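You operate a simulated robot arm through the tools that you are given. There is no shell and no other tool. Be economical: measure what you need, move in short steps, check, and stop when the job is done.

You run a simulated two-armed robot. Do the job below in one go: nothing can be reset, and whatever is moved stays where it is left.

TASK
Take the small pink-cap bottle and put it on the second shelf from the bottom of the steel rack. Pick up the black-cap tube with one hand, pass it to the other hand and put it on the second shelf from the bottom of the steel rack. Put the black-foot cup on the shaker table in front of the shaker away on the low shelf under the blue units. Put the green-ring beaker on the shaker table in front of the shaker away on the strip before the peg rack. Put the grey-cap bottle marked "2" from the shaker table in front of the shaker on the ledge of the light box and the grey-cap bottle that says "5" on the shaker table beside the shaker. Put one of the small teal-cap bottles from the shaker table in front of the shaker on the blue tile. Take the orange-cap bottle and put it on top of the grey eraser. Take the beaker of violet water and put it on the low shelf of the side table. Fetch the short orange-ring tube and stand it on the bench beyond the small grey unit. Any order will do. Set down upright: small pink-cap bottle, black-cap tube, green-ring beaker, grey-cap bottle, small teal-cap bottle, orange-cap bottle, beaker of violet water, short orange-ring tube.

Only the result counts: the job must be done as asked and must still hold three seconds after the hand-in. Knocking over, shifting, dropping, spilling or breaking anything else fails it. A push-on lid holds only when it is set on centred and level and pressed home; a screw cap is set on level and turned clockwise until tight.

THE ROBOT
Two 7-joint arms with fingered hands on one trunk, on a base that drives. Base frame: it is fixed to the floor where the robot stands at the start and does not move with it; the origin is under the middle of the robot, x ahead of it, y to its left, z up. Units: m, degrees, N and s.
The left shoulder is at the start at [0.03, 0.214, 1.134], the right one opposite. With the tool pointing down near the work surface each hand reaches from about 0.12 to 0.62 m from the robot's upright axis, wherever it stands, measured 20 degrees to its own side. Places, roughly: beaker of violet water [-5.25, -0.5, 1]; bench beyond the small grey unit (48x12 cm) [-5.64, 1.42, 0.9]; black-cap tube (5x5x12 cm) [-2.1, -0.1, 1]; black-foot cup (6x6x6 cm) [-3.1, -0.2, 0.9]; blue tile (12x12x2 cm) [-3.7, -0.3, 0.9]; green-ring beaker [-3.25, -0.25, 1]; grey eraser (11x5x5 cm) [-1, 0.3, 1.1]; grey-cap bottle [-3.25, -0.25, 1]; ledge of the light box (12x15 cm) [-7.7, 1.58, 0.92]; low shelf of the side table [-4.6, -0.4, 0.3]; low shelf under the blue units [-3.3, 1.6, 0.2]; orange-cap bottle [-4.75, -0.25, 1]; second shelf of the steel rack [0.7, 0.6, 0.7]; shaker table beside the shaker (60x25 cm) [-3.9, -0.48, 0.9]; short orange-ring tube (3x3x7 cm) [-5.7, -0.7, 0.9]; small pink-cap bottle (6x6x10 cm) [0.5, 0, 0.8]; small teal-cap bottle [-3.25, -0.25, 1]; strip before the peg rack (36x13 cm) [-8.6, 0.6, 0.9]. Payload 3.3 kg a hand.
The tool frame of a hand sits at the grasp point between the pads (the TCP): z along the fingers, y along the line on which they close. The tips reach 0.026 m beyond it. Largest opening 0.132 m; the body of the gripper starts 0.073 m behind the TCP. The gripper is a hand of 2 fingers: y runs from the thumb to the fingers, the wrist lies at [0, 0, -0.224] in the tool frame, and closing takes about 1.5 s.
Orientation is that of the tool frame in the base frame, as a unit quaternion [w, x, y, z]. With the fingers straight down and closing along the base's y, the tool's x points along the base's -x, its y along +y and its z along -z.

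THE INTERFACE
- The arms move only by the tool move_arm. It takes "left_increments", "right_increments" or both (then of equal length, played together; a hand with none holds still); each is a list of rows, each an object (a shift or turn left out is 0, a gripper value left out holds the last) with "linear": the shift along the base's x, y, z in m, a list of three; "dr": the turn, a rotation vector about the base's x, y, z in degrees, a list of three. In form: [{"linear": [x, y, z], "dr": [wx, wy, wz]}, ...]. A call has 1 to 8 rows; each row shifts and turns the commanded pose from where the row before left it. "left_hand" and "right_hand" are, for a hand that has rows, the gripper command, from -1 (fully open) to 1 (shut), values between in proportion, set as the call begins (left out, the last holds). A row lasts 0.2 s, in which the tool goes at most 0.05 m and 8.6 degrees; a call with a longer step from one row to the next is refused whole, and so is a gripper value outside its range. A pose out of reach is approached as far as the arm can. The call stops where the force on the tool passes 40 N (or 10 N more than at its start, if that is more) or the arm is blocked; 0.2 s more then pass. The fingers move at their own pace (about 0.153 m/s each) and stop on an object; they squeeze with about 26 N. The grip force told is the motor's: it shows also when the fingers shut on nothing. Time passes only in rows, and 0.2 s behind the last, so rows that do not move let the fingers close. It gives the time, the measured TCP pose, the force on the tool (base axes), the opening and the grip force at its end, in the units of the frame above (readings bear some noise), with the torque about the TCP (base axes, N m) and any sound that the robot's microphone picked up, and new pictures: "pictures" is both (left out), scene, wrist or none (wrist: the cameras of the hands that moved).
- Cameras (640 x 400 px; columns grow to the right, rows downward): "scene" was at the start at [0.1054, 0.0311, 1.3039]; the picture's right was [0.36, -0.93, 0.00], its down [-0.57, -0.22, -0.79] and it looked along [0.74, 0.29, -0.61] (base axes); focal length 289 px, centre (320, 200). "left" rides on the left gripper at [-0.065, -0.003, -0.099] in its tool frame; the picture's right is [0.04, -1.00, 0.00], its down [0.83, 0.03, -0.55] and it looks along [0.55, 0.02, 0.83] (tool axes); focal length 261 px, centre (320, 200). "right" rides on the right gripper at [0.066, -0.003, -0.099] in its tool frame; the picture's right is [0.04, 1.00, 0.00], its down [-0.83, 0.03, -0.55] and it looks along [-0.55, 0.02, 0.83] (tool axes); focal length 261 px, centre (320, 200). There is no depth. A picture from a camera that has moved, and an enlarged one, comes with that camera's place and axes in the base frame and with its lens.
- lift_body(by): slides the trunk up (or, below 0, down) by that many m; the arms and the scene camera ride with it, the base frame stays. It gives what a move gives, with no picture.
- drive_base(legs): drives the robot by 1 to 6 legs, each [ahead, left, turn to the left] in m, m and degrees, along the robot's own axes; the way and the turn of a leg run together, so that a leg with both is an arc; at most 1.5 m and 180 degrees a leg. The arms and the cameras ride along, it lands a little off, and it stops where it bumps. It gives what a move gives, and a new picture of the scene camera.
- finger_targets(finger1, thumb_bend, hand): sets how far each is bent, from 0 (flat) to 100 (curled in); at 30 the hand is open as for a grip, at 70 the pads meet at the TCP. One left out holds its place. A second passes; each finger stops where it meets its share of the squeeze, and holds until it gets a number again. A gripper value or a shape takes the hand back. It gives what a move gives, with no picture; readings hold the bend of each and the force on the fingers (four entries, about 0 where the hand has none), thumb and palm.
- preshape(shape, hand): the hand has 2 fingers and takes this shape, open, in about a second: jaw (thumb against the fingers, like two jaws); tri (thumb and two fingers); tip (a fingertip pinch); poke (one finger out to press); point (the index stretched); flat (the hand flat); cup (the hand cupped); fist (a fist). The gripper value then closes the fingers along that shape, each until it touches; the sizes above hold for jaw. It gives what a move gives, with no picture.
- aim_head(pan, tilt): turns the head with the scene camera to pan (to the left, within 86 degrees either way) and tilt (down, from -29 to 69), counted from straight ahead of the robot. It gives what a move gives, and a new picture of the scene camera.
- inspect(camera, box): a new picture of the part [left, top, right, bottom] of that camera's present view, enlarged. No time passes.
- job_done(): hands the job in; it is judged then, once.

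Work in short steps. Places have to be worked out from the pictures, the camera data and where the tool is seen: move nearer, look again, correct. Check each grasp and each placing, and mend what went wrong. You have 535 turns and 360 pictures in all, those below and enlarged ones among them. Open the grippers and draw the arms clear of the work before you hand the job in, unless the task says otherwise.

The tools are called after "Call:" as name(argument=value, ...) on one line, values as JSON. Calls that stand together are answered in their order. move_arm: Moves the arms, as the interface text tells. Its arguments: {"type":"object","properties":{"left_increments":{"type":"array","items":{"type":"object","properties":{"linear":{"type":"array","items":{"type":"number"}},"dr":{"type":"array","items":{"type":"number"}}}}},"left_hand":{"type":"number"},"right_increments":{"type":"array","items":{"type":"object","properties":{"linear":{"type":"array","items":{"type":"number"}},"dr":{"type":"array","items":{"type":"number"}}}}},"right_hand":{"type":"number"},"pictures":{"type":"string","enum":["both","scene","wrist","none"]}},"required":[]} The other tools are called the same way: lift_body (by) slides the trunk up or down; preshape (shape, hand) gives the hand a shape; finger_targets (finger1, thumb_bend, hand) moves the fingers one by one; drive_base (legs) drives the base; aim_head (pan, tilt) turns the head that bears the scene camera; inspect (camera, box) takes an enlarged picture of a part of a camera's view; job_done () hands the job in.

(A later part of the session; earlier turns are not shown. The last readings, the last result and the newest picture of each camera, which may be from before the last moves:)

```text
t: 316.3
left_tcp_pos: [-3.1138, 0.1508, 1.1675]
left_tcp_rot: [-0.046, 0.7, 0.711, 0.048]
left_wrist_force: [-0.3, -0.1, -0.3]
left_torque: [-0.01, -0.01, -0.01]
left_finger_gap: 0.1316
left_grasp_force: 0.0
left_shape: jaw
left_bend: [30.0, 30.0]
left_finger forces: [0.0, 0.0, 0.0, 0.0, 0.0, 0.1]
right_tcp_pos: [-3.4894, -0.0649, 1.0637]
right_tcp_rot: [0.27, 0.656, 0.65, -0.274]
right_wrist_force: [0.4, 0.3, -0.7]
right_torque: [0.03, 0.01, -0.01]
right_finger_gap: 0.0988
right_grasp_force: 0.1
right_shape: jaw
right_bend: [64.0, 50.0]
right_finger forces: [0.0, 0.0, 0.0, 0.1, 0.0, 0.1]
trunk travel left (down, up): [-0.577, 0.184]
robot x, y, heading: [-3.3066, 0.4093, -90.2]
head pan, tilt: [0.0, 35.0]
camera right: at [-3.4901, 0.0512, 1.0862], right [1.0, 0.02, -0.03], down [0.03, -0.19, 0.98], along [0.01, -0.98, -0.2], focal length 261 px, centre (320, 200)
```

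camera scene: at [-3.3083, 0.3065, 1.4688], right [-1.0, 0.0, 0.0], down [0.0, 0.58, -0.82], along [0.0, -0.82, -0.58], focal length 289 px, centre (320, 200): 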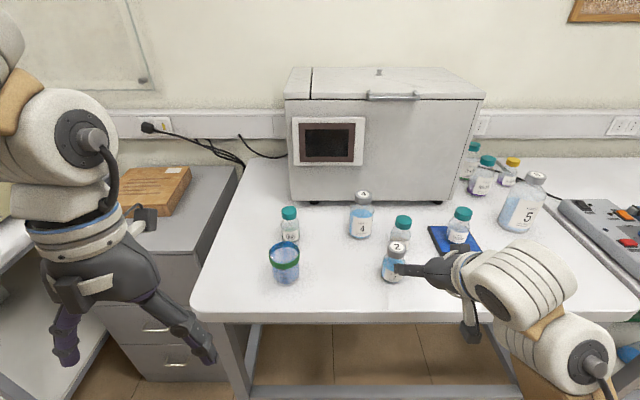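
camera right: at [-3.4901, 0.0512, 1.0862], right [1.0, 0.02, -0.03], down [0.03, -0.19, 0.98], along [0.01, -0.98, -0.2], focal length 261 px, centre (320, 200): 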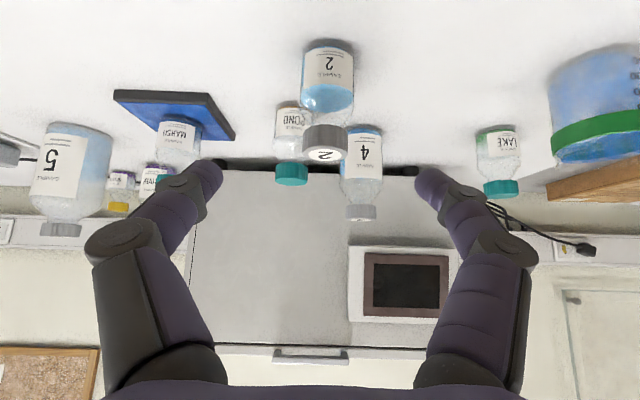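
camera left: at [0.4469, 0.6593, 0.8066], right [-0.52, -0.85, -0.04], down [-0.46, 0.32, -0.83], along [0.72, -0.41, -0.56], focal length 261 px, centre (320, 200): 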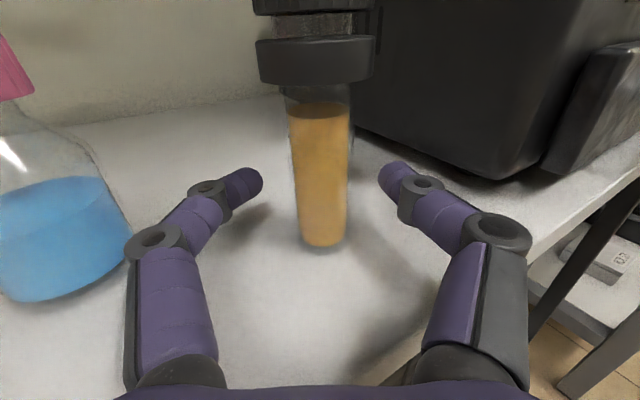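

Bottle 2 axis at about (−3.481, −0.18). Advancing along the tool axis.

Call:
move_arm(right_increments=[{"linear": [0.008, -0.02, -0.027]}, {"linear": [0, -0.025, -0.025]}, {"linear": [0, -0.025, -0.025]}, {"linear": [0, -0.02, -0.02]}, {}], pictures="wrist")

```text
t: 317.5
left_tcp_pos: [-3.1129, 0.1501, 1.1683]
left_tcp_rot: [-0.046, 0.7, 0.711, 0.047]
left_wrist_force: [0.4, 0.6, -0.6]
left_torque: [0.02, -0.01, -0.03]
left_finger_gap: 0.132
left_grasp_force: 0.2
left_shape: jaw
left_bend: [30.0, 30.0]
left_finger forces: [0.0, 0.0, 0.0, 0.0, 0.0, 0.0]
right_tcp_pos: [-3.4781, -0.1534, 0.967]
right_tcp_rot: [0.27, 0.656, 0.649, -0.274]
right_wrist_force: [-0.3, 0.2, 0.3]
right_torque: [0.01, 0.01, 0.04]
right_finger_gap: 0.0986
right_grasp_force: 0.0
right_shape: jaw
right_bend: [64.0, 50.0]
right_finger forces: [0.0, 0.1, 0.0, 0.0, 0.0, 0.1]
trunk travel left (down, up): [-0.577, 0.184]
robot x, y, heading: [-3.3087, 0.4096, -90.3]
head pan, tilt: [0.0, 35.0]
camera right: at [-3.4793, -0.0378, 0.9898], right [1.0, 0.02, -0.03], down [0.03, -0.2, 0.98], along [0.01, -0.98, -0.2], focal length 261 px, centre (320, 200)
```

right: 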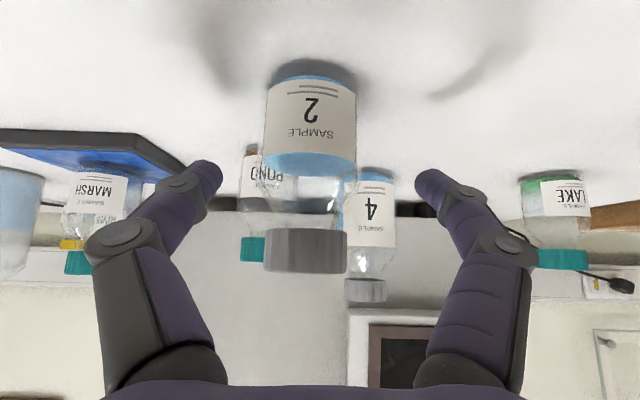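

Final advance and close.

Call:
move_arm(right_increments=[{"linear": [-0.005, -0.013, -0.013]}, {"linear": [0, -0.012, -0.012]}, {}], pictures="none")

Call:
move_arm(right_increments=[{}, {}, {}, {}, {}, {}], right_hand=1, pictures="wrist")

```text
t: 318.3
left_tcp_pos: [-3.1127, 0.1507, 1.1687]
left_tcp_rot: [-0.045, 0.7, 0.711, 0.048]
left_wrist_force: [-0.6, -0.1, 0.5]
left_torque: [-0.01, -0.01, 0.02]
left_finger_gap: 0.132
left_grasp_force: 0.0
left_shape: jaw
left_bend: [30.0, 30.0]
left_finger forces: [0.1, 0.1, 0.0, 0.1, 0.0, 0.0]
right_tcp_pos: [-3.4844, -0.1781, 0.9404]
right_tcp_rot: [0.269, 0.656, 0.649, -0.274]
right_wrist_force: [-0.5, -0.6, 0.0]
right_torque: [0.02, 0.03, 0.0]
right_finger_gap: 0.0988
right_grasp_force: 0.1
right_shape: jaw
right_bend: [64.0, 50.0]
right_finger forces: [0.0, 0.0, 0.0, 0.0, 0.0, 0.1]
trunk travel left (down, up): [-0.577, 0.184]
robot x, y, heading: [-3.3082, 0.4133, -89.9]
head pan, tilt: [0.0, 35.0]
```

```text
t: 319.7
left_tcp_pos: [-3.1146, 0.1495, 1.1672]
left_tcp_rot: [-0.046, 0.7, 0.711, 0.047]
left_wrist_force: [-0.2, -0.6, -0.1]
left_torque: [0.01, 0.0, 0.0]
left_finger_gap: 0.1317
left_grasp_force: 0.0
left_shape: jaw
left_bend: [30.0, 30.0]
left_finger forces: [0.1, 0.0, 0.0, 0.0, 0.0, 0.0]
right_tcp_pos: [-3.4838, -0.1793, 0.9418]
right_tcp_rot: [0.269, 0.656, 0.65, -0.273]
right_wrist_force: [-0.2, -0.9, -0.5]
right_torque: [0.0, -0.03, 0.02]
right_finger_gap: 0.0343
right_grasp_force: 25.7
right_shape: jaw
right_bend: [74.0, 72.0]
right_finger forces: [19.2, 0.0, 0.1, 0.0, 20.5, 0.0]
trunk travel left (down, up): [-0.577, 0.184]
robot x, y, heading: [-3.3049, 0.4139, -90.1]
head pan, tilt: [0.0, 35.0]
camera right: at [-3.4844, -0.0627, 0.964], right [1.0, 0.02, -0.03], down [0.03, -0.2, 0.98], along [0.01, -0.98, -0.2], focal length 261 px, centre (320, 200)
```

right: 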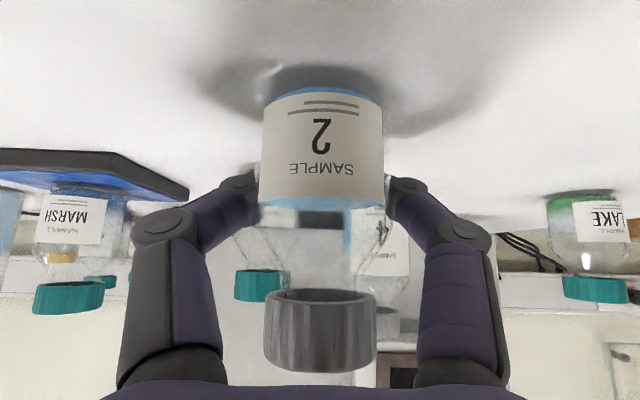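

The gap (34 mm) shows I'm gripping behind the bottle's axis. I reopen, back 12 mm in y, and regrip.

Call:
move_arm(right_increments=[{}, {}, {}, {}], right_hand=-0.4, pictures="none")

Call:
move_arm(right_increments=[{"linear": [0.002, 0.012, 0.004]}, {}], pictures="wrist")

Call:
move_arm(right_increments=[{}, {}, {}, {}, {}, {}], right_hand=1, pictures="wrist")

```text
t: 320.7
left_tcp_pos: [-3.115, 0.15, 1.1669]
left_tcp_rot: [-0.047, 0.7, 0.711, 0.047]
left_wrist_force: [0.6, 0.9, -0.4]
left_torque: [-0.01, -0.03, 0.01]
left_finger_gap: 0.1319
left_grasp_force: 0.2
left_shape: jaw
left_bend: [30.0, 30.0]
left_finger forces: [0.0, 0.0, 0.1, 0.1, 0.1, 0.1]
right_tcp_pos: [-3.4838, -0.1796, 0.9413]
right_tcp_rot: [0.269, 0.656, 0.65, -0.274]
right_wrist_force: [-0.4, -0.6, 0.1]
right_torque: [-0.01, 0.01, 0.0]
right_finger_gap: 0.0922
right_grasp_force: 0.1
right_shape: jaw
right_bend: [68.0, 57.0]
right_finger forces: [0.0, 0.1, 0.0, 0.1, 0.1, 0.0]
trunk travel left (down, up): [-0.577, 0.184]
robot x, y, heading: [-3.3113, 0.4079, -89.8]
head pan, tilt: [0.0, 35.0]
```

```text
t: 321.3
left_tcp_pos: [-3.1131, 0.1492, 1.1677]
left_tcp_rot: [-0.046, 0.7, 0.711, 0.048]
left_wrist_force: [-0.1, -0.6, 0.0]
left_torque: [0.03, 0.01, 0.02]
left_finger_gap: 0.1318
left_grasp_force: 0.0
left_shape: jaw
left_bend: [30.0, 30.0]
left_finger forces: [0.0, 0.0, 0.1, 0.1, 0.0, 0.0]
right_tcp_pos: [-3.4824, -0.1666, 0.9456]
right_tcp_rot: [0.27, 0.656, 0.65, -0.274]
right_wrist_force: [-0.5, -0.3, -0.4]
right_torque: [-0.04, 0.03, -0.01]
right_finger_gap: 0.0921
right_grasp_force: 0.0
right_shape: jaw
right_bend: [68.0, 57.0]
right_finger forces: [0.0, 0.1, 0.1, 0.0, 0.0, 0.0]
trunk travel left (down, up): [-0.577, 0.184]
robot x, y, heading: [-3.3045, 0.4109, -90.2]
head pan, tilt: [0.0, 35.0]
camera right: at [-3.4827, -0.051, 0.9684], right [1.0, 0.02, -0.03], down [0.03, -0.2, 0.98], along [0.01, -0.98, -0.2], focal length 261 px, centre (320, 200)
```

right: 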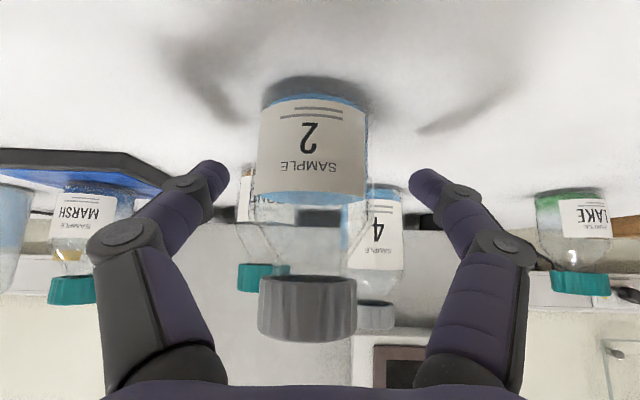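

```text
t: 322.7
left_tcp_pos: [-3.1138, 0.1504, 1.1679]
left_tcp_rot: [-0.046, 0.7, 0.711, 0.048]
left_wrist_force: [0.2, 0.0, 0.1]
left_torque: [-0.01, 0.0, -0.04]
left_finger_gap: 0.1319
left_grasp_force: 0.1
left_shape: jaw
left_bend: [30.0, 30.0]
left_finger forces: [0.0, 0.0, 0.0, 0.1, 0.0, 0.0]
right_tcp_pos: [-3.4821, -0.1666, 0.9455]
right_tcp_rot: [0.269, 0.656, 0.65, -0.274]
right_wrist_force: [-0.3, 0.2, -0.2]
right_torque: [0.04, 0.03, -0.03]
right_finger_gap: 0.0443
right_grasp_force: 26.1
right_shape: jaw
right_bend: [74.0, 70.0]
right_finger forces: [22.1, 0.1, 0.1, 0.1, 23.4, 0.1]
trunk travel left (down, up): [-0.577, 0.184]
robot x, y, heading: [-3.3094, 0.4106, -90.1]
head pan, tilt: [0.0, 35.0]
camera right: at [-3.4827, -0.0509, 0.9683], right [1.0, 0.02, -0.03], down [0.03, -0.2, 0.98], along [0.01, -0.98, -0.2], focal length 261 px, centre (320, 200)
```

right: 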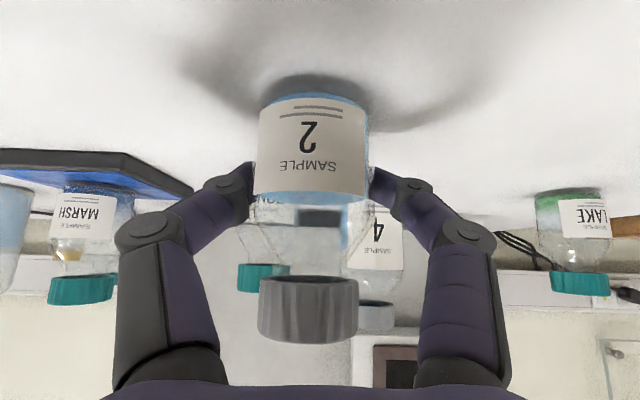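

Good grip (44 mm). I lift bottle 2 and pull it back, while tilting the left hand 45° and bringing it toward the beaker.

Call:
move_arm(right_increments=[{"linear": [0, 0, 0.03]}, {"linear": [0, 0, 0.03]}, {"linear": [0, 0.02, 0.03]}, {"linear": [0, 0.02, 0.03]}, {"linear": [0, 0.02, 0]}, {"linear": [0, 0.02, 0]}, {}, {}], left_increments=[{"linear": [-0.0136, -0.022, -0.008], "dr": [-6.3, 0, 0]}, {"linear": [-0.0136, -0.022, -0.008], "dr": [-6.3, 0, 0]}, {"linear": [-0.0136, -0.022, -0.008], "dr": [-6.3, 0, 0]}, {"linear": [-0.0136, -0.022, -0.008], "dr": [-6.3, 0, 0]}, {"linear": [-0.0136, -0.022, -0.008], "dr": [-6.3, 0, 0]}, {"linear": [-0.0136, -0.022, -0.008], "dr": [-6.3, 0, 0]}, {"linear": [-0.0136, -0.022, -0.008], "dr": [-6.3, 0, 0]}, {"linear": [-0.0136, -0.022, -0.008], "dr": [-6.3, 0, 0]}], left_hand=-1, pictures="both")

```text
t: 324.5
left_tcp_pos: [-3.2219, -0.0258, 1.1034]
left_tcp_rot: [0.257, 0.653, 0.664, -0.26]
left_wrist_force: [-0.2, 0.9, -0.3]
left_torque: [-0.04, -0.01, -0.03]
left_finger_gap: 0.1319
left_grasp_force: 0.0
left_shape: jaw
left_bend: [30.0, 30.0]
left_finger forces: [0.0, 0.1, 0.0, 0.0, 0.0, 0.0]
right_tcp_pos: [-3.4848, -0.0876, 1.0642]
right_tcp_rot: [0.269, 0.657, 0.65, -0.274]
right_wrist_force: [0.4, -0.7, -2.6]
right_torque: [0.01, 0.01, -0.01]
right_finger_gap: 0.0441
right_grasp_force: 25.8
right_shape: jaw
right_bend: [74.0, 70.0]
right_finger forces: [22.0, 0.0, 0.0, 0.1, 23.1, 0.0]
trunk travel left (down, up): [-0.577, 0.184]
robot x, y, heading: [-3.3077, 0.4071, -90.0]
head pan, tilt: [0.0, 35.0]
camera scene: at [-3.3088, 0.309, 1.469], right [-1.0, 0.0, 0.0], down [0.0, 0.57, -0.82], along [0.0, -0.82, -0.57], focal length 289 px, centre (320, 200)
camera right: at [-3.4847, 0.0284, 1.0866], right [1.0, 0.02, -0.03], down [0.03, -0.2, 0.98], along [0.01, -0.98, -0.2], focal length 261 px, centre (320, 200)
camera left: at [-3.2221, -0.0055, 1.2209], right [-1.0, 0.02, -0.02], down [0.02, 0.99, -0.16], along [0.02, -0.16, -0.99], focal length 261 px, centre (320, 200)
```

scene: 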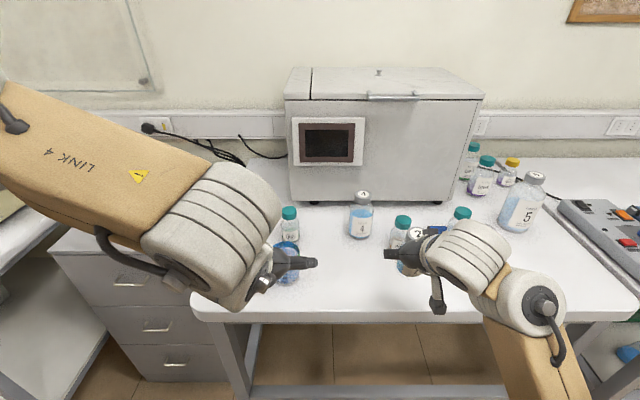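
right: 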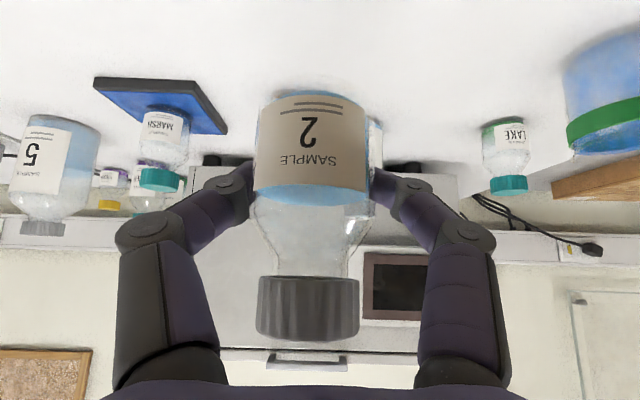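
left: 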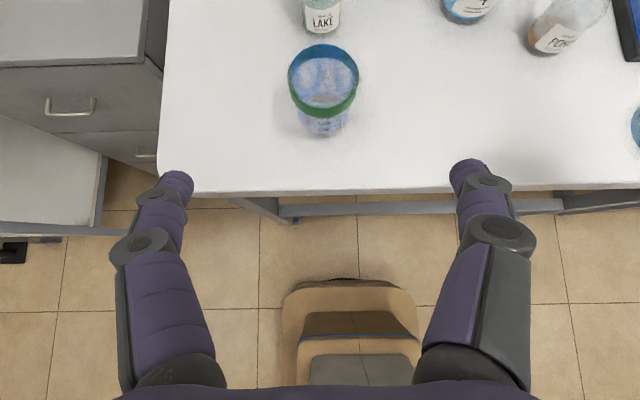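

From above the beaker's rim is centred at (−3.222, −0.166). I descend along the axis to grip below the green ring (z≈0.93).

Call:
move_arm(left_increments=[{"linear": [0, 0, -0.033]}, {"linear": [0, -0.03, -0.03]}, {"linear": [0, -0.03, -0.03]}, {"linear": [0, -0.03, -0.03]}, {}], pictures="wrist")

```text
t: 325.7
left_tcp_pos: [-3.2219, -0.1161, 0.9805]
left_tcp_rot: [0.257, 0.653, 0.664, -0.259]
left_wrist_force: [-0.4, 0.3, -0.4]
left_torque: [0.02, 0.0, -0.01]
left_finger_gap: 0.1319
left_grasp_force: 0.1
left_shape: jaw
left_bend: [30.0, 30.0]
left_finger forces: [0.0, 0.0, 0.0, 0.1, 0.0, 0.1]
right_tcp_pos: [-3.4838, -0.0866, 1.0644]
right_tcp_rot: [0.27, 0.655, 0.65, -0.274]
right_wrist_force: [-1.0, -0.3, -2.4]
right_torque: [0.0, -0.02, 0.03]
right_finger_gap: 0.0441
right_grasp_force: 26.2
right_shape: jaw
right_bend: [74.0, 70.0]
right_finger forces: [22.0, 0.0, 0.0, 0.0, 23.1, 0.0]
trunk travel left (down, up): [-0.577, 0.184]
robot x, y, heading: [-3.3108, 0.4095, -90.2]
head pan, tilt: [0.0, 35.0]
camera left: at [-3.2235, -0.0952, 1.0978], right [-1.0, 0.02, -0.02], down [0.02, 0.99, -0.16], along [0.02, -0.16, -0.99], focal length 261 px, centre (320, 200)
```

left: 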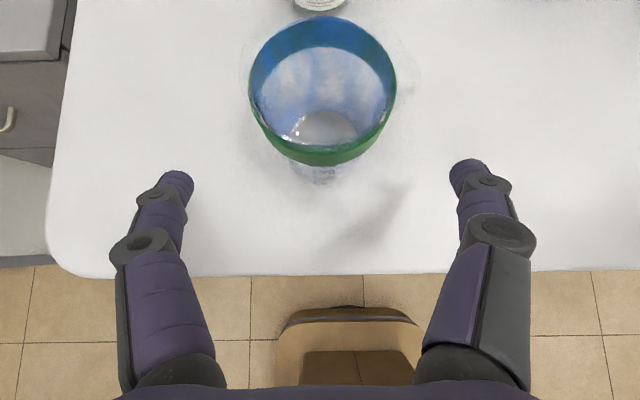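

Rim confirmed at (−3.222, −0.169, 0.984). Final advance and close.

Call:
move_arm(left_increments=[{"linear": [0, -0.026, -0.025]}, {"linear": [0, -0.026, -0.025]}, {}], pictures="wrist")

Call:
move_arm(left_increments=[{}, {}, {}, {}, {}, {}], left_hand=1, pictures="wrist")

```text
t: 326.5
left_tcp_pos: [-3.2227, -0.1662, 0.9279]
left_tcp_rot: [0.256, 0.654, 0.663, -0.259]
left_wrist_force: [-0.4, -0.7, 0.1]
left_torque: [0.02, 0.01, 0.02]
left_finger_gap: 0.132
left_grasp_force: 0.0
left_shape: jaw
left_bend: [30.0, 30.0]
left_finger forces: [0.0, 0.1, 0.1, 0.0, 0.0, 0.0]
right_tcp_pos: [-3.4826, -0.088, 1.0644]
right_tcp_rot: [0.268, 0.657, 0.65, -0.273]
right_wrist_force: [-0.3, 0.5, -2.9]
right_torque: [-0.02, 0.02, -0.02]
right_finger_gap: 0.0439
right_grasp_force: 26.3
right_shape: jaw
right_bend: [74.0, 70.0]
right_finger forces: [22.0, 0.0, 0.0, 0.1, 23.0, 0.0]
trunk travel left (down, up): [-0.577, 0.184]
robot x, y, heading: [-3.313, 0.4118, -90.0]
head pan, tilt: [0.0, 35.0]
camera left: at [-3.2229, -0.1447, 1.0459], right [-1.0, 0.02, -0.02], down [0.02, 0.99, -0.16], along [0.02, -0.16, -0.99], focal length 261 px, centre (320, 200)
```

left: 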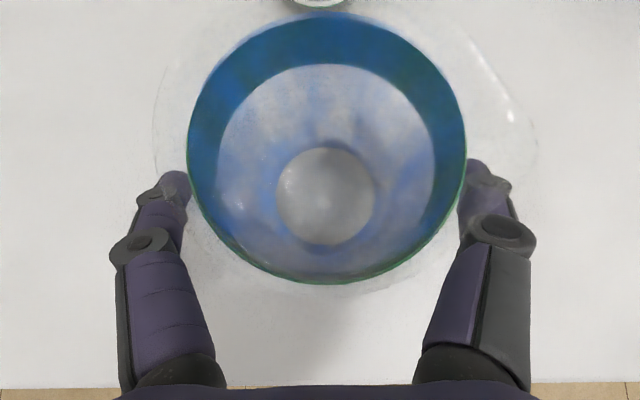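

```text
t: 327.9
left_tcp_pos: [-3.2225, -0.1658, 0.9282]
left_tcp_rot: [0.257, 0.653, 0.663, -0.26]
left_wrist_force: [-0.4, 0.4, 0.8]
left_torque: [0.01, 0.01, 0.0]
left_finger_gap: 0.0599
left_grasp_force: 26.3
left_shape: jaw
left_bend: [73.0, 70.0]
left_finger forces: [23.6, 0.0, 0.0, 0.0, 23.5, 0.0]
right_tcp_pos: [-3.4842, -0.0872, 1.0646]
right_tcp_rot: [0.27, 0.656, 0.65, -0.273]
right_wrist_force: [0.6, 0.1, -2.4]
right_torque: [-0.01, -0.01, 0.02]
right_finger_gap: 0.0438
right_grasp_force: 25.6
right_shape: jaw
right_bend: [74.0, 70.0]
right_finger forces: [22.0, 0.1, 0.0, 0.1, 22.9, 0.0]
trunk travel left (down, up): [-0.577, 0.184]
robot x, y, heading: [-3.3103, 0.4083, -89.7]
head pan, tilt: [0.0, 35.0]
camera left: at [-3.223, -0.1446, 1.046], right [-1.0, 0.02, -0.02], down [0.02, 0.99, -0.16], along [0.02, -0.16, -0.99], focal length 261 px, centre (320, 200)
```

left: 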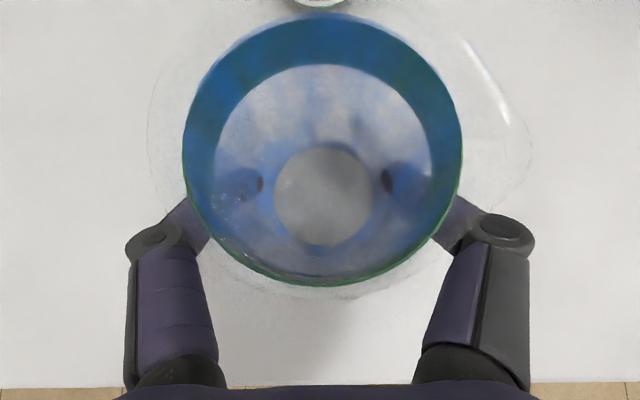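

Beaker held at 60 mm, below the ring. I lift it slowly and level.

Call:
move_arm(left_increments=[{"linear": [0, 0, 0.01]}, {"linear": [0, 0, 0.015]}, {"linear": [0, 0, 0.02]}, {"linear": [0, 0, 0.02]}, {"linear": [0, 0, 0.02]}, {"linear": [0, 0.01, 0.015]}, {"linear": [0, 0.015, 0.01]}, {"linear": [0, 0.01, 0]}], pictures="wrist")

Call:
drive_base(legs=[[-0.15, 0, 0]])

```text
t: 329.7
left_tcp_pos: [-3.2206, -0.1346, 1.0386]
left_tcp_rot: [0.256, 0.653, 0.664, -0.259]
left_wrist_force: [0.4, -0.2, -2.1]
left_torque: [0.02, 0.0, 0.02]
left_finger_gap: 0.0598
left_grasp_force: 26.4
left_shape: jaw
left_bend: [73.0, 70.0]
left_finger forces: [23.7, 0.0, 0.0, 0.0, 23.5, 0.1]
right_tcp_pos: [-3.4837, -0.0871, 1.0633]
right_tcp_rot: [0.268, 0.657, 0.65, -0.274]
right_wrist_force: [0.2, -0.3, -2.3]
right_torque: [0.05, -0.07, 0.01]
right_finger_gap: 0.0439
right_grasp_force: 26.2
right_shape: jaw
right_bend: [74.0, 70.0]
right_finger forces: [21.9, 0.1, 0.0, 0.1, 23.0, 0.1]
trunk travel left (down, up): [-0.577, 0.184]
robot x, y, heading: [-3.3053, 0.4085, -89.8]
head pan, tilt: [0.0, 35.0]
camera left: at [-3.222, -0.1135, 1.1564], right [-1.0, 0.02, -0.02], down [0.02, 0.99, -0.16], along [0.02, -0.16, -0.99], focal length 261 px, centre (320, 200)
```

left: 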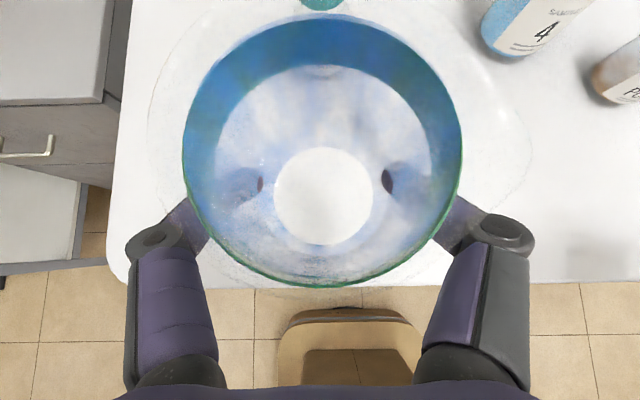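

```text
t: 331.1
left_tcp_pos: [-3.2234, 0.0157, 1.0399]
left_tcp_rot: [0.256, 0.654, 0.663, -0.26]
left_wrist_force: [-0.2, -0.1, -0.9]
left_torque: [-0.04, -0.02, -0.01]
left_finger_gap: 0.0596
left_grasp_force: 26.0
left_shape: jaw
left_bend: [73.0, 70.0]
left_finger forces: [23.6, 0.0, 0.1, 0.0, 23.6, 0.0]
right_tcp_pos: [-3.4847, 0.0618, 1.064]
right_tcp_rot: [0.27, 0.656, 0.65, -0.274]
right_wrist_force: [-0.4, -0.5, -1.7]
right_torque: [-0.01, -0.03, -0.02]
right_finger_gap: 0.0439
right_grasp_force: 25.8
right_shape: jaw
right_bend: [74.0, 70.0]
right_finger forces: [22.0, 0.0, 0.1, 0.0, 22.9, 0.1]
trunk travel left (down, up): [-0.577, 0.184]
robot x, y, heading: [-3.3088, 0.5558, -89.9]
head pan, tilt: [0.0, 35.0]
camera scene: at [-3.3082, 0.4587, 1.4692], right [-1.0, 0.0, 0.0], down [0.0, 0.57, -0.82], along [0.0, -0.82, -0.57], focal length 289 px, centre (320, 200)
```

scene: 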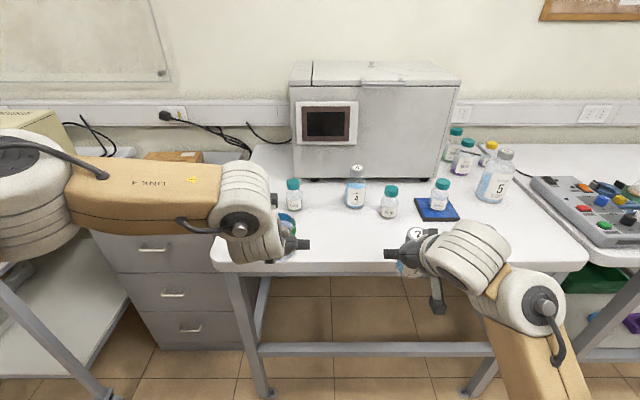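

Both held. I turn right 90° to face down the lab.

Call:
drive_base(legs=[[0, 0, -45], [0, 0, -45]])

Call:
aim_head(pan=0, tilt=22)

```text
t: 335.5
left_tcp_pos: [-3.8501, 0.4504, 1.0402]
left_tcp_rot: [0.005, 0.931, 0.025, -0.365]
left_wrist_force: [0.4, -0.8, -1.3]
left_torque: [0.03, -0.01, 0.01]
left_finger_gap: 0.06
left_grasp_force: 25.9
left_shape: jaw
left_bend: [73.0, 70.0]
left_finger forces: [23.6, 0.0, 0.0, 0.1, 23.6, 0.0]
right_tcp_pos: [-3.813, 0.7131, 1.0632]
right_tcp_rot: [0.004, 0.923, 0.014, -0.383]
right_wrist_force: [-0.5, 0.4, -2.5]
right_torque: [-0.01, 0.0, -0.01]
right_finger_gap: 0.0436
right_grasp_force: 26.5
right_shape: jaw
right_bend: [74.0, 70.0]
right_finger forces: [21.8, 0.0, 0.0, 0.0, 22.8, 0.0]
trunk travel left (down, up): [-0.577, 0.184]
robot x, y, heading: [-3.3093, 0.5552, -177.8]
head pan, tilt: [0.0, 35.0]
camera scene: at [-3.409, 0.5539, 1.469], right [-0.04, 1.0, 0.0], down [0.57, 0.02, -0.82], along [-0.82, -0.03, -0.57], focal length 289 px, centre (320, 200)
```

scene: 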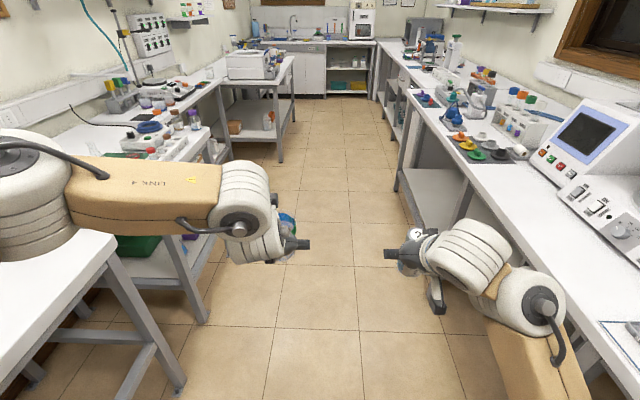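

```text
t: 336.3
left_tcp_pos: [-3.8503, 0.4511, 1.0399]
left_tcp_rot: [0.006, 0.931, 0.026, -0.364]
left_wrist_force: [0.6, 0.0, -1.4]
left_torque: [0.0, -0.01, -0.03]
left_finger_gap: 0.0599
left_grasp_force: 25.9
left_shape: jaw
left_bend: [73.0, 70.0]
left_finger forces: [23.6, 0.0, 0.0, 0.1, 23.7, 0.0]
right_tcp_pos: [-3.8129, 0.7141, 1.064]
right_tcp_rot: [0.005, 0.923, 0.014, -0.384]
right_wrist_force: [0.4, -0.6, -3.2]
right_torque: [0.02, 0.01, 0.02]
right_finger_gap: 0.0437
right_grasp_force: 26.3
right_shape: jaw
right_bend: [74.0, 70.0]
right_finger forces: [21.9, 0.1, 0.1, 0.0, 22.9, 0.0]
trunk travel left (down, up): [-0.577, 0.184]
robot x, y, heading: [-3.308, 0.5589, -177.8]
head pan, tilt: [0.0, 22.0]
camera scene: at [-3.4138, 0.5535, 1.4895], right [-0.04, 1.0, 0.0], down [0.38, 0.01, -0.93], along [-0.93, -0.04, -0.38], focal length 289 px, centre (320, 200)
```

scene: 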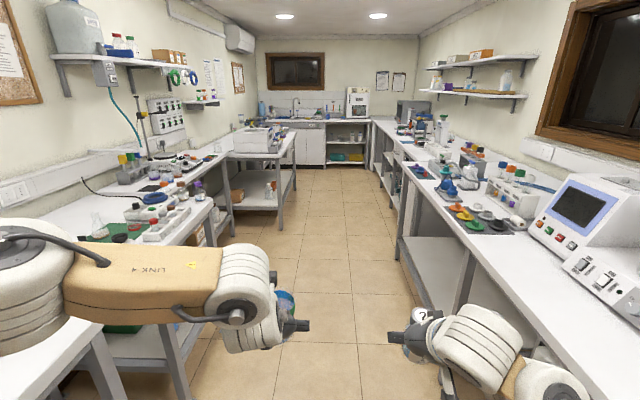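

The aisle is clear (y≈0.2–1.1). I centre at y≈0.66 and drive down it.

Call:
drive_base(legs=[[0.4, -0.1, -2.2], [1.3, 0, 0], [1.3, 0, 0]])

```text
t: 351.2
left_tcp_pos: [-6.8808, 0.6287, 1.038]
left_tcp_rot: [-0.007, 0.931, -0.007, -0.364]
left_wrist_force: [-0.3, -1.2, -1.0]
left_torque: [0.01, 0.0, -0.02]
left_finger_gap: 0.06
left_grasp_force: 26.2
left_shape: jaw
left_bend: [73.0, 70.0]
left_finger forces: [23.6, 0.1, 0.0, 0.0, 23.6, 0.1]
right_tcp_pos: [-6.8256, 0.8889, 1.0637]
right_tcp_rot: [-0.009, 0.923, -0.018, -0.383]
right_wrist_force: [-0.9, -0.4, -1.2]
right_torque: [-0.04, -0.02, 0.0]
right_finger_gap: 0.0439
right_grasp_force: 26.8
right_shape: jaw
right_bend: [74.0, 70.0]
right_finger forces: [21.9, 0.0, 0.0, 0.1, 22.9, 0.0]
trunk travel left (down, up): [-0.577, 0.184]
robot x, y, heading: [-6.334, 0.6961, 178.4]
head pan, tilt: [0.0, 22.0]
camera scene: at [-6.4389, 0.7012, 1.4896], right [0.03, 1.0, 0.0], down [0.38, -0.01, -0.93], along [-0.93, 0.03, -0.38], focal length 289 px, centre (320, 200)
```

scene: 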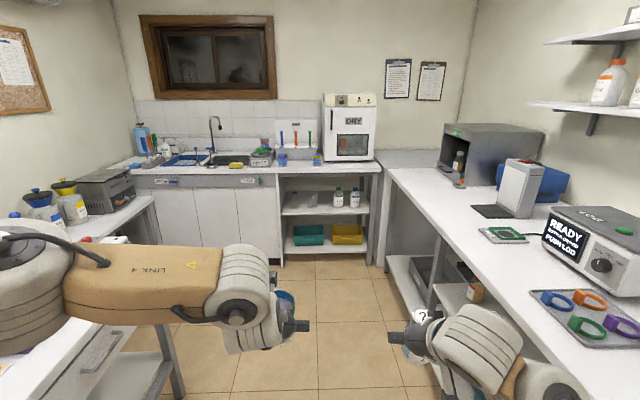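

I inspect the peg rack and the light box areas.

Call:
inspect(camera="scene", box=[230, 90, 400, 196])

Call:
inspect(camera="scene", box=[400, 100, 620, 238])

```text
3.76 times, centred on (315, 143) of scene
camera zoom: at [-6.4389, 0.7012, 1.4896], right [0.03, 1.0, 0.0], down [0.38, -0.01, -0.93], along [-0.93, 0.03, -0.38], focal length 1089 px, centre (339, 415)
```

zoom: 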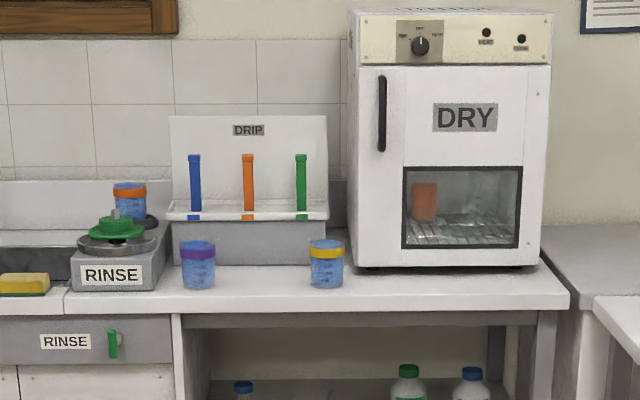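

```text
2.90 times, centred on (510, 169) of scene
camera zoom: at [-6.4389, 0.7012, 1.4896], right [0.03, 1.0, 0.0], down [0.38, -0.01, -0.93], along [-0.93, 0.03, -0.38], focal length 838 px, centre (-231, 290)
```

zoom: 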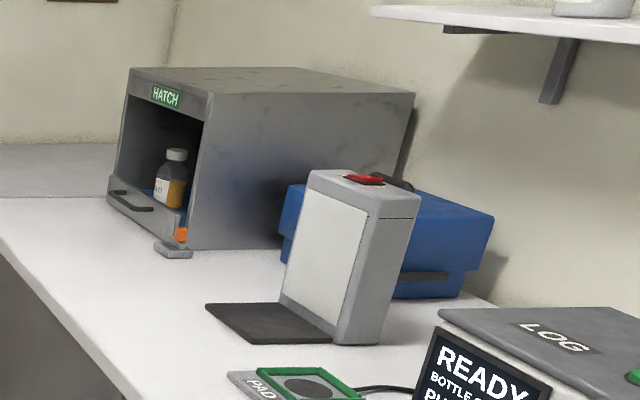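

Found: strip before the DRIP peg rack with purple- and yellow-ring beakers at y≈0.49 and 0.74 (free middle y≈0.615, x≈−8.59); and the light box's black ledge at (−7.67, 1.56). I go on to the counter.

Call:
drive_base(legs=[[1.2, 0, 1.6]])

Call:
aim_head(pan=5, tilt=35)

```text
t: 357.2
left_tcp_pos: [-8.0668, 0.6728, 1.0386]
left_tcp_rot: [-0.008, 0.931, -0.01, -0.364]
left_wrist_force: [-0.8, -0.3, -0.4]
left_torque: [-0.01, -0.03, 0.0]
left_finger_gap: 0.06
left_grasp_force: 25.7
left_shape: jaw
left_bend: [73.0, 70.0]
left_finger forces: [23.6, 0.1, 0.0, 0.0, 23.6, 0.1]
right_tcp_pos: [-8.0107, 0.933, 1.0634]
right_tcp_rot: [-0.01, 0.923, -0.021, -0.384]
right_wrist_force: [0.8, 0.2, -1.9]
right_torque: [-0.02, -0.04, 0.02]
right_finger_gap: 0.0437
right_grasp_force: 25.8
right_shape: jaw
right_bend: [74.0, 70.0]
right_finger forces: [21.9, 0.1, 0.0, 0.1, 22.8, 0.1]
trunk travel left (down, up): [-0.577, 0.184]
robot x, y, heading: [-7.5172, 0.7398, 178.1]
head pan, tilt: [0.0, 22.0]
camera scene: at [-7.6239, 0.7419, 1.4896], right [0.04, 1.0, 0.0], down [0.38, -0.01, -0.93], along [-0.93, 0.03, -0.38], focal length 289 px, centre (320, 200)
```

scene: 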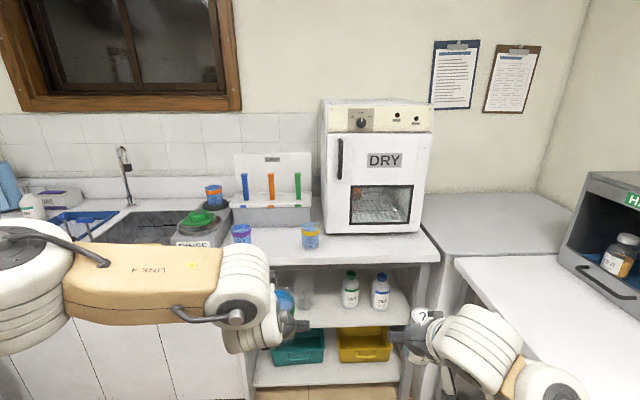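

```text
t: 358.0
left_tcp_pos: [-8.0666, 0.6731, 1.0388]
left_tcp_rot: [-0.009, 0.931, -0.011, -0.364]
left_wrist_force: [0.3, -0.2, -0.4]
left_torque: [-0.01, -0.01, -0.03]
left_finger_gap: 0.0599
left_grasp_force: 26.1
left_shape: jaw
left_bend: [73.0, 70.0]
left_finger forces: [23.6, 0.1, 0.0, 0.0, 23.5, 0.1]
right_tcp_pos: [-8.009, 0.9331, 1.0633]
right_tcp_rot: [-0.01, 0.923, -0.021, -0.383]
right_wrist_force: [-0.1, -0.3, -2.5]
right_torque: [-0.04, 0.01, 0.01]
right_finger_gap: 0.044
right_grasp_force: 26.0
right_shape: jaw
right_bend: [74.0, 70.0]
right_finger forces: [21.8, 0.1, 0.1, 0.1, 22.8, 0.1]
trunk travel left (down, up): [-0.577, 0.184]
robot x, y, heading: [-7.5179, 0.7355, 178.1]
head pan, tilt: [5.0, 35.0]
camera scene: at [-7.6187, 0.7341, 1.4691], right [-0.05, 1.0, 0.0], down [0.57, 0.03, -0.82], along [-0.82, -0.04, -0.57], focal length 289 px, centre (320, 200)
```

scene: 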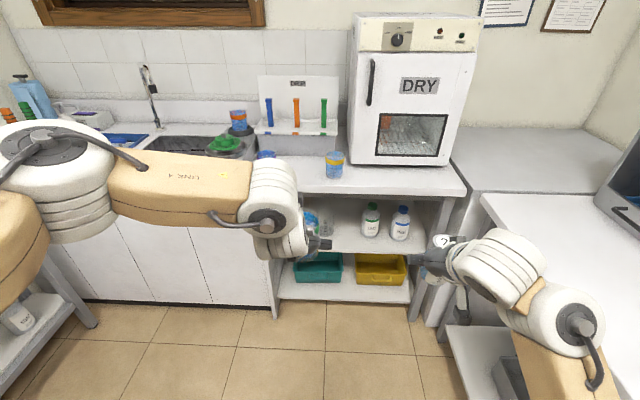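

I align at heading 180 and approach the strip so the beaker comes between the two others.

Call:
drive_base(legs=[[0.2, 0.05, 1.9], [0.22, 0, 0]])

Call:
inspect(camera="left", box=[0, 0, 640, 400])

```text
t: 360.9
left_tcp_pos: [-8.4884, 0.6109, 1.0374]
left_tcp_rot: [-0.003, 0.931, 0.005, -0.365]
left_wrist_force: [-0.5, 0.4, -1.3]
left_torque: [0.06, 0.01, 0.01]
left_finger_gap: 0.0601
left_grasp_force: 25.8
left_shape: jaw
left_bend: [73.0, 70.0]
left_finger forces: [23.5, 0.1, 0.0, 0.0, 23.6, 0.1]
right_tcp_pos: [-8.4406, 0.8735, 1.0631]
right_tcp_rot: [-0.004, 0.924, -0.007, -0.382]
right_wrist_force: [-0.9, 0.7, -1.2]
right_torque: [0.01, 0.01, 0.01]
right_finger_gap: 0.0436
right_grasp_force: 26.5
right_shape: jaw
right_bend: [74.0, 70.0]
right_finger forces: [21.9, 0.0, 0.1, 0.0, 22.9, 0.0]
trunk travel left (down, up): [-0.577, 0.184]
robot x, y, heading: [-7.9422, 0.6942, 179.5]
head pan, tilt: [5.0, 35.0]
camera scene: at [-8.0442, 0.6874, 1.4689], right [-0.08, 1.0, 0.0], down [0.57, 0.05, -0.82], along [-0.82, -0.07, -0.57], focal length 289 px, centre (320, 200)
```

scene: 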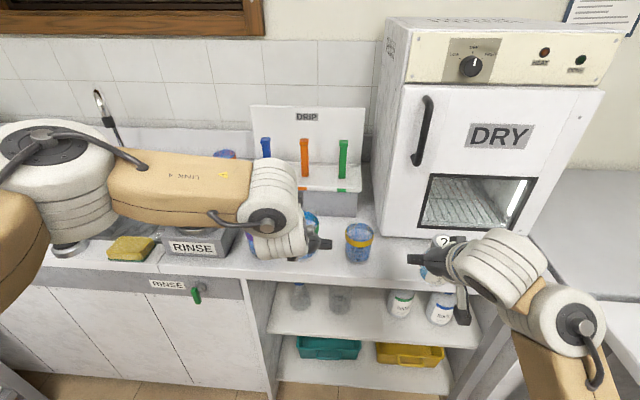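

```text
1.00 times, centred on (320, 200) of left (not enlarged: the box is as wide or as high as the picture)
camera zoom: at [-8.4685, 0.6149, 1.1555], right [0.02, 1.0, -0.02], down [0.99, -0.03, -0.16], along [-0.16, -0.02, -0.99], focal length 261 px, centre (320, 200)
```

zoom: 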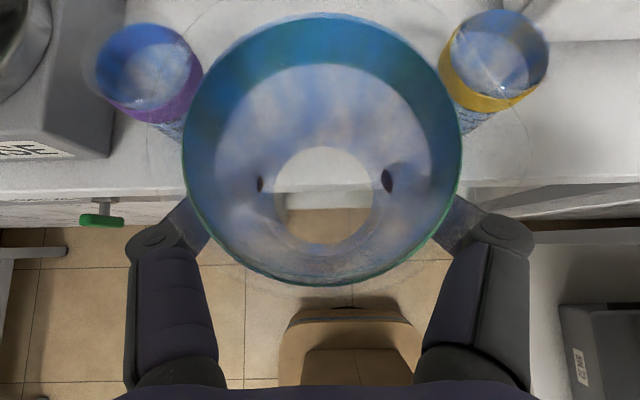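

Left wrist view gives purple at y 0.489 and yellow at 0.739, x −8.598. I go 0.11 m ahead to sit between them.

Call:
drive_base(legs=[[0.11, 0, 0.4]])

Call:
inspect(camera="left", box=[0, 0, 640, 400])

```text
t: 362.1
left_tcp_pos: [-8.6014, 0.6077, 1.0387]
left_tcp_rot: [-0.002, 0.931, 0.007, -0.364]
left_wrist_force: [-1.0, -0.5, -1.7]
left_torque: [-0.03, -0.03, 0.02]
left_finger_gap: 0.0597
left_grasp_force: 26.2
left_shape: jaw
left_bend: [73.0, 70.0]
left_finger forces: [23.7, 0.0, 0.0, 0.0, 23.6, 0.1]
right_tcp_pos: [-8.5548, 0.8705, 1.0631]
right_tcp_rot: [-0.003, 0.924, -0.004, -0.383]
right_wrist_force: [-0.6, 0.0, -2.4]
right_torque: [0.0, -0.02, 0.01]
right_finger_gap: 0.0437
right_grasp_force: 25.6
right_shape: jaw
right_bend: [74.0, 70.0]
right_finger forces: [21.8, 0.0, 0.0, 0.0, 22.9, 0.1]
trunk travel left (down, up): [-0.577, 0.184]
robot x, y, heading: [-8.0548, 0.699, -180.2]
head pan, tilt: [5.0, 35.0]
camera scene: at [-8.1568, 0.6869, 1.4688], right [-0.09, 1.0, 0.0], down [0.57, 0.05, -0.82], along [-0.81, -0.07, -0.58], focal length 289 px, centre (320, 200)
```

scene: 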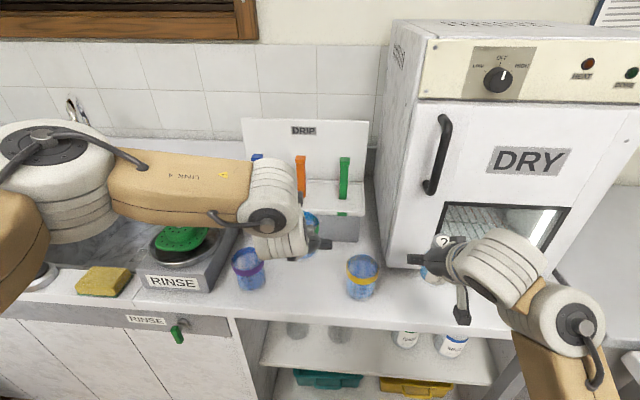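

```text
1.00 times, centred on (320, 200) of left (not enlarged: the box is as wide or as high as the picture)
camera zoom: at [-8.5806, 0.6117, 1.1553], right [0.02, 1.0, -0.02], down [0.99, -0.02, -0.16], along [-0.16, -0.02, -0.99], focal length 261 px, centre (320, 200)
```

zoom: 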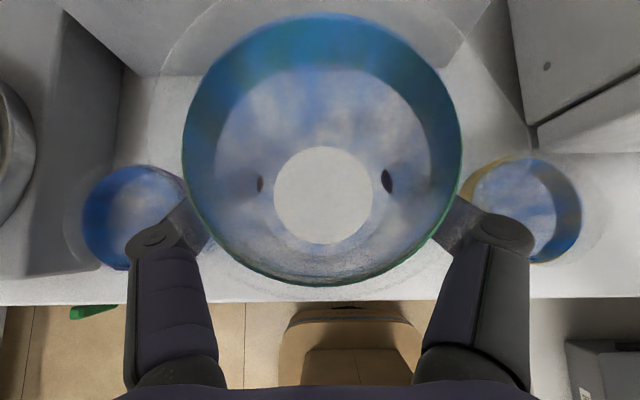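

Margins are fine; I set down slightly forward (x≈−8.577) so the knuckles clear the neighbours, and lower step by step.

Call:
move_arm(left_increments=[{"linear": [0.012, 0.003, 0]}, {"linear": [0.012, 0, 0]}, {"linear": [0, 0, -0.02]}, {"linear": [0, 0, -0.02]}, {"linear": [0, 0, -0.02]}, {"linear": [0, 0, -0.02]}, {}], pictures="both")

```text
t: 363.7
left_tcp_pos: [-8.5767, 0.6124, 0.9582]
left_tcp_rot: [-0.001, 0.931, 0.008, -0.365]
left_wrist_force: [-0.2, 0.9, -1.2]
left_torque: [-0.03, -0.01, -0.01]
left_finger_gap: 0.0597
left_grasp_force: 25.7
left_shape: jaw
left_bend: [73.0, 70.0]
left_finger forces: [23.7, 0.0, 0.1, 0.0, 23.7, 0.0]
right_tcp_pos: [-8.5529, 0.8697, 1.0632]
right_tcp_rot: [-0.003, 0.923, -0.004, -0.384]
right_wrist_force: [-0.5, -0.4, -1.8]
right_torque: [-0.02, 0.01, 0.01]
right_finger_gap: 0.0437
right_grasp_force: 26.6
right_shape: jaw
right_bend: [74.0, 70.0]
right_finger forces: [21.7, 0.0, 0.0, 0.0, 22.8, 0.0]
trunk travel left (down, up): [-0.577, 0.184]
robot x, y, heading: [-8.0509, 0.6951, -179.9]
head pan, tilt: [5.0, 35.0]
camera scene: at [-8.1547, 0.6869, 1.469], right [-0.09, 1.0, 0.0], down [0.57, 0.05, -0.82], along [-0.82, -0.07, -0.57], focal length 289 px, centre (320, 200)
camera left: at [-8.5558, 0.6164, 1.0753], right [0.02, 1.0, -0.02], down [0.99, -0.02, -0.16], along [-0.16, -0.02, -0.99], focal length 261 px, centre (320, 200)
```

scene: 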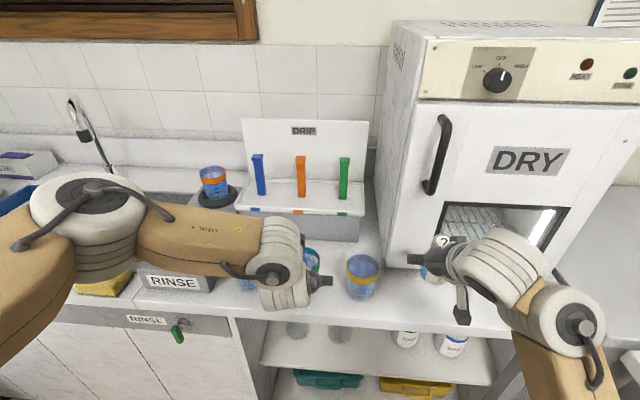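
left: 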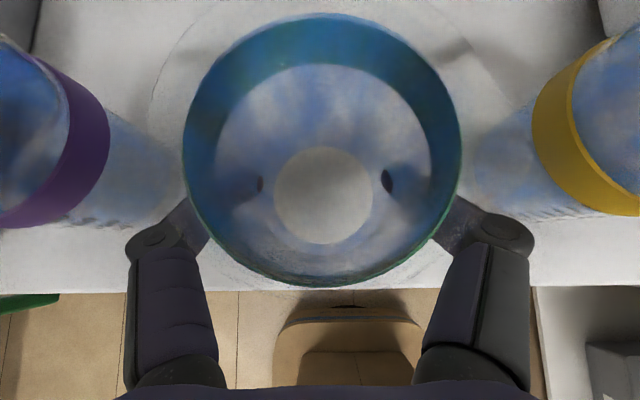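

Symmetric clearance. Lowering the last 3 cm.

Call:
move_arm(left_increments=[{"linear": [0, 0, -0.012]}, {"linear": [0, 0, -0.008]}, {"linear": [0, 0, -0.005]}, {}], pictures="none")

Call:
move_arm(left_increments=[{"linear": [0, 0, -0.003]}, {}], pictures="none")

```text
t: 364.7
left_tcp_pos: [-8.5756, 0.6117, 0.9324]
left_tcp_rot: [-0.001, 0.931, 0.008, -0.365]
left_wrist_force: [-0.3, -0.3, -1.2]
left_torque: [0.01, 0.0, -0.01]
left_finger_gap: 0.0598
left_grasp_force: 26.4
left_shape: jaw
left_bend: [73.0, 70.0]
left_finger forces: [23.7, 0.0, 0.0, 0.0, 23.6, 0.0]
right_tcp_pos: [-8.5539, 0.8704, 1.0632]
right_tcp_rot: [-0.003, 0.924, -0.004, -0.383]
right_wrist_force: [0.2, 0.0, -1.4]
right_torque: [-0.01, 0.0, 0.0]
right_finger_gap: 0.0437
right_grasp_force: 25.6
right_shape: jaw
right_bend: [74.0, 70.0]
right_finger forces: [21.9, 0.0, 0.1, 0.1, 22.8, 0.1]
trunk travel left (down, up): [-0.577, 0.184]
robot x, y, heading: [-8.0512, 0.694, -179.7]
head pan, tilt: [5.0, 35.0]
```

```text
t: 365.3
left_tcp_pos: [-8.5754, 0.6112, 0.929]
left_tcp_rot: [-0.001, 0.931, 0.008, -0.364]
left_wrist_force: [-0.5, 0.3, -1.5]
left_torque: [0.02, -0.01, 0.0]
left_finger_gap: 0.0601
left_grasp_force: 26.1
left_shape: jaw
left_bend: [73.0, 70.0]
left_finger forces: [23.6, 0.0, 0.1, 0.0, 23.5, 0.0]
right_tcp_pos: [-8.5519, 0.8705, 1.0641]
right_tcp_rot: [-0.003, 0.924, -0.004, -0.383]
right_wrist_force: [-0.2, -0.3, -1.9]
right_torque: [0.01, 0.02, -0.02]
right_finger_gap: 0.0436
right_grasp_force: 25.8
right_shape: jaw
right_bend: [74.0, 70.0]
right_finger forces: [21.8, 0.0, 0.0, 0.0, 22.7, 0.1]
trunk travel left (down, up): [-0.577, 0.184]
robot x, y, heading: [-8.0562, 0.6958, -179.9]
head pan, tilt: [5.0, 35.0]
```

Call:
move_arm(left_increments=[{"linear": [0, 0, -0.003]}, {}], pictures="none")

Call:
move_arm(left_increments=[{"linear": [0, 0, -0.002]}, {}], pictures="none")

```text
t: 365.9
left_tcp_pos: [-8.5755, 0.6116, 0.9284]
left_tcp_rot: [-0.002, 0.93, 0.009, -0.366]
left_wrist_force: [-0.1, 0.7, 6.6]
left_torque: [-0.05, 0.09, 0.01]
left_finger_gap: 0.0601
left_grasp_force: 25.7
left_shape: jaw
left_bend: [73.0, 70.0]
left_finger forces: [24.7, 0.0, 0.1, 0.0, 24.6, 0.0]
right_tcp_pos: [-8.5532, 0.8704, 1.0644]
right_tcp_rot: [-0.003, 0.924, -0.003, -0.384]
right_wrist_force: [0.1, -0.3, -3.4]
right_torque: [-0.04, -0.05, -0.01]
right_finger_gap: 0.0439
right_grasp_force: 26.2
right_shape: jaw
right_bend: [74.0, 70.0]
right_finger forces: [21.9, 0.0, 0.0, 0.0, 22.8, 0.0]
trunk travel left (down, up): [-0.577, 0.184]
robot x, y, heading: [-8.0532, 0.6962, -180.0]
head pan, tilt: [5.0, 35.0]
```

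```text
t: 366.5
left_tcp_pos: [-8.575, 0.6114, 0.9281]
left_tcp_rot: [-0.002, 0.93, 0.008, -0.367]
left_wrist_force: [-2.6, -1.7, 20.4]
left_torque: [0.03, 0.25, 0.01]
left_finger_gap: 0.0599
left_grasp_force: 25.8
left_shape: jaw
left_bend: [73.0, 70.0]
left_finger forces: [26.4, 0.0, 0.0, 0.0, 25.7, 0.0]
right_tcp_pos: [-8.5514, 0.8698, 1.0639]
right_tcp_rot: [-0.004, 0.923, -0.005, -0.385]
right_wrist_force: [0.2, 0.1, -2.6]
right_torque: [-0.01, 0.0, -0.05]
right_finger_gap: 0.0442
right_grasp_force: 26.1
right_shape: jaw
right_bend: [74.0, 70.0]
right_finger forces: [21.8, 0.0, 0.0, 0.0, 22.8, 0.0]
trunk travel left (down, up): [-0.577, 0.184]
robot x, y, heading: [-8.0566, 0.698, -180.1]
head pan, tilt: [5.0, 35.0]
```

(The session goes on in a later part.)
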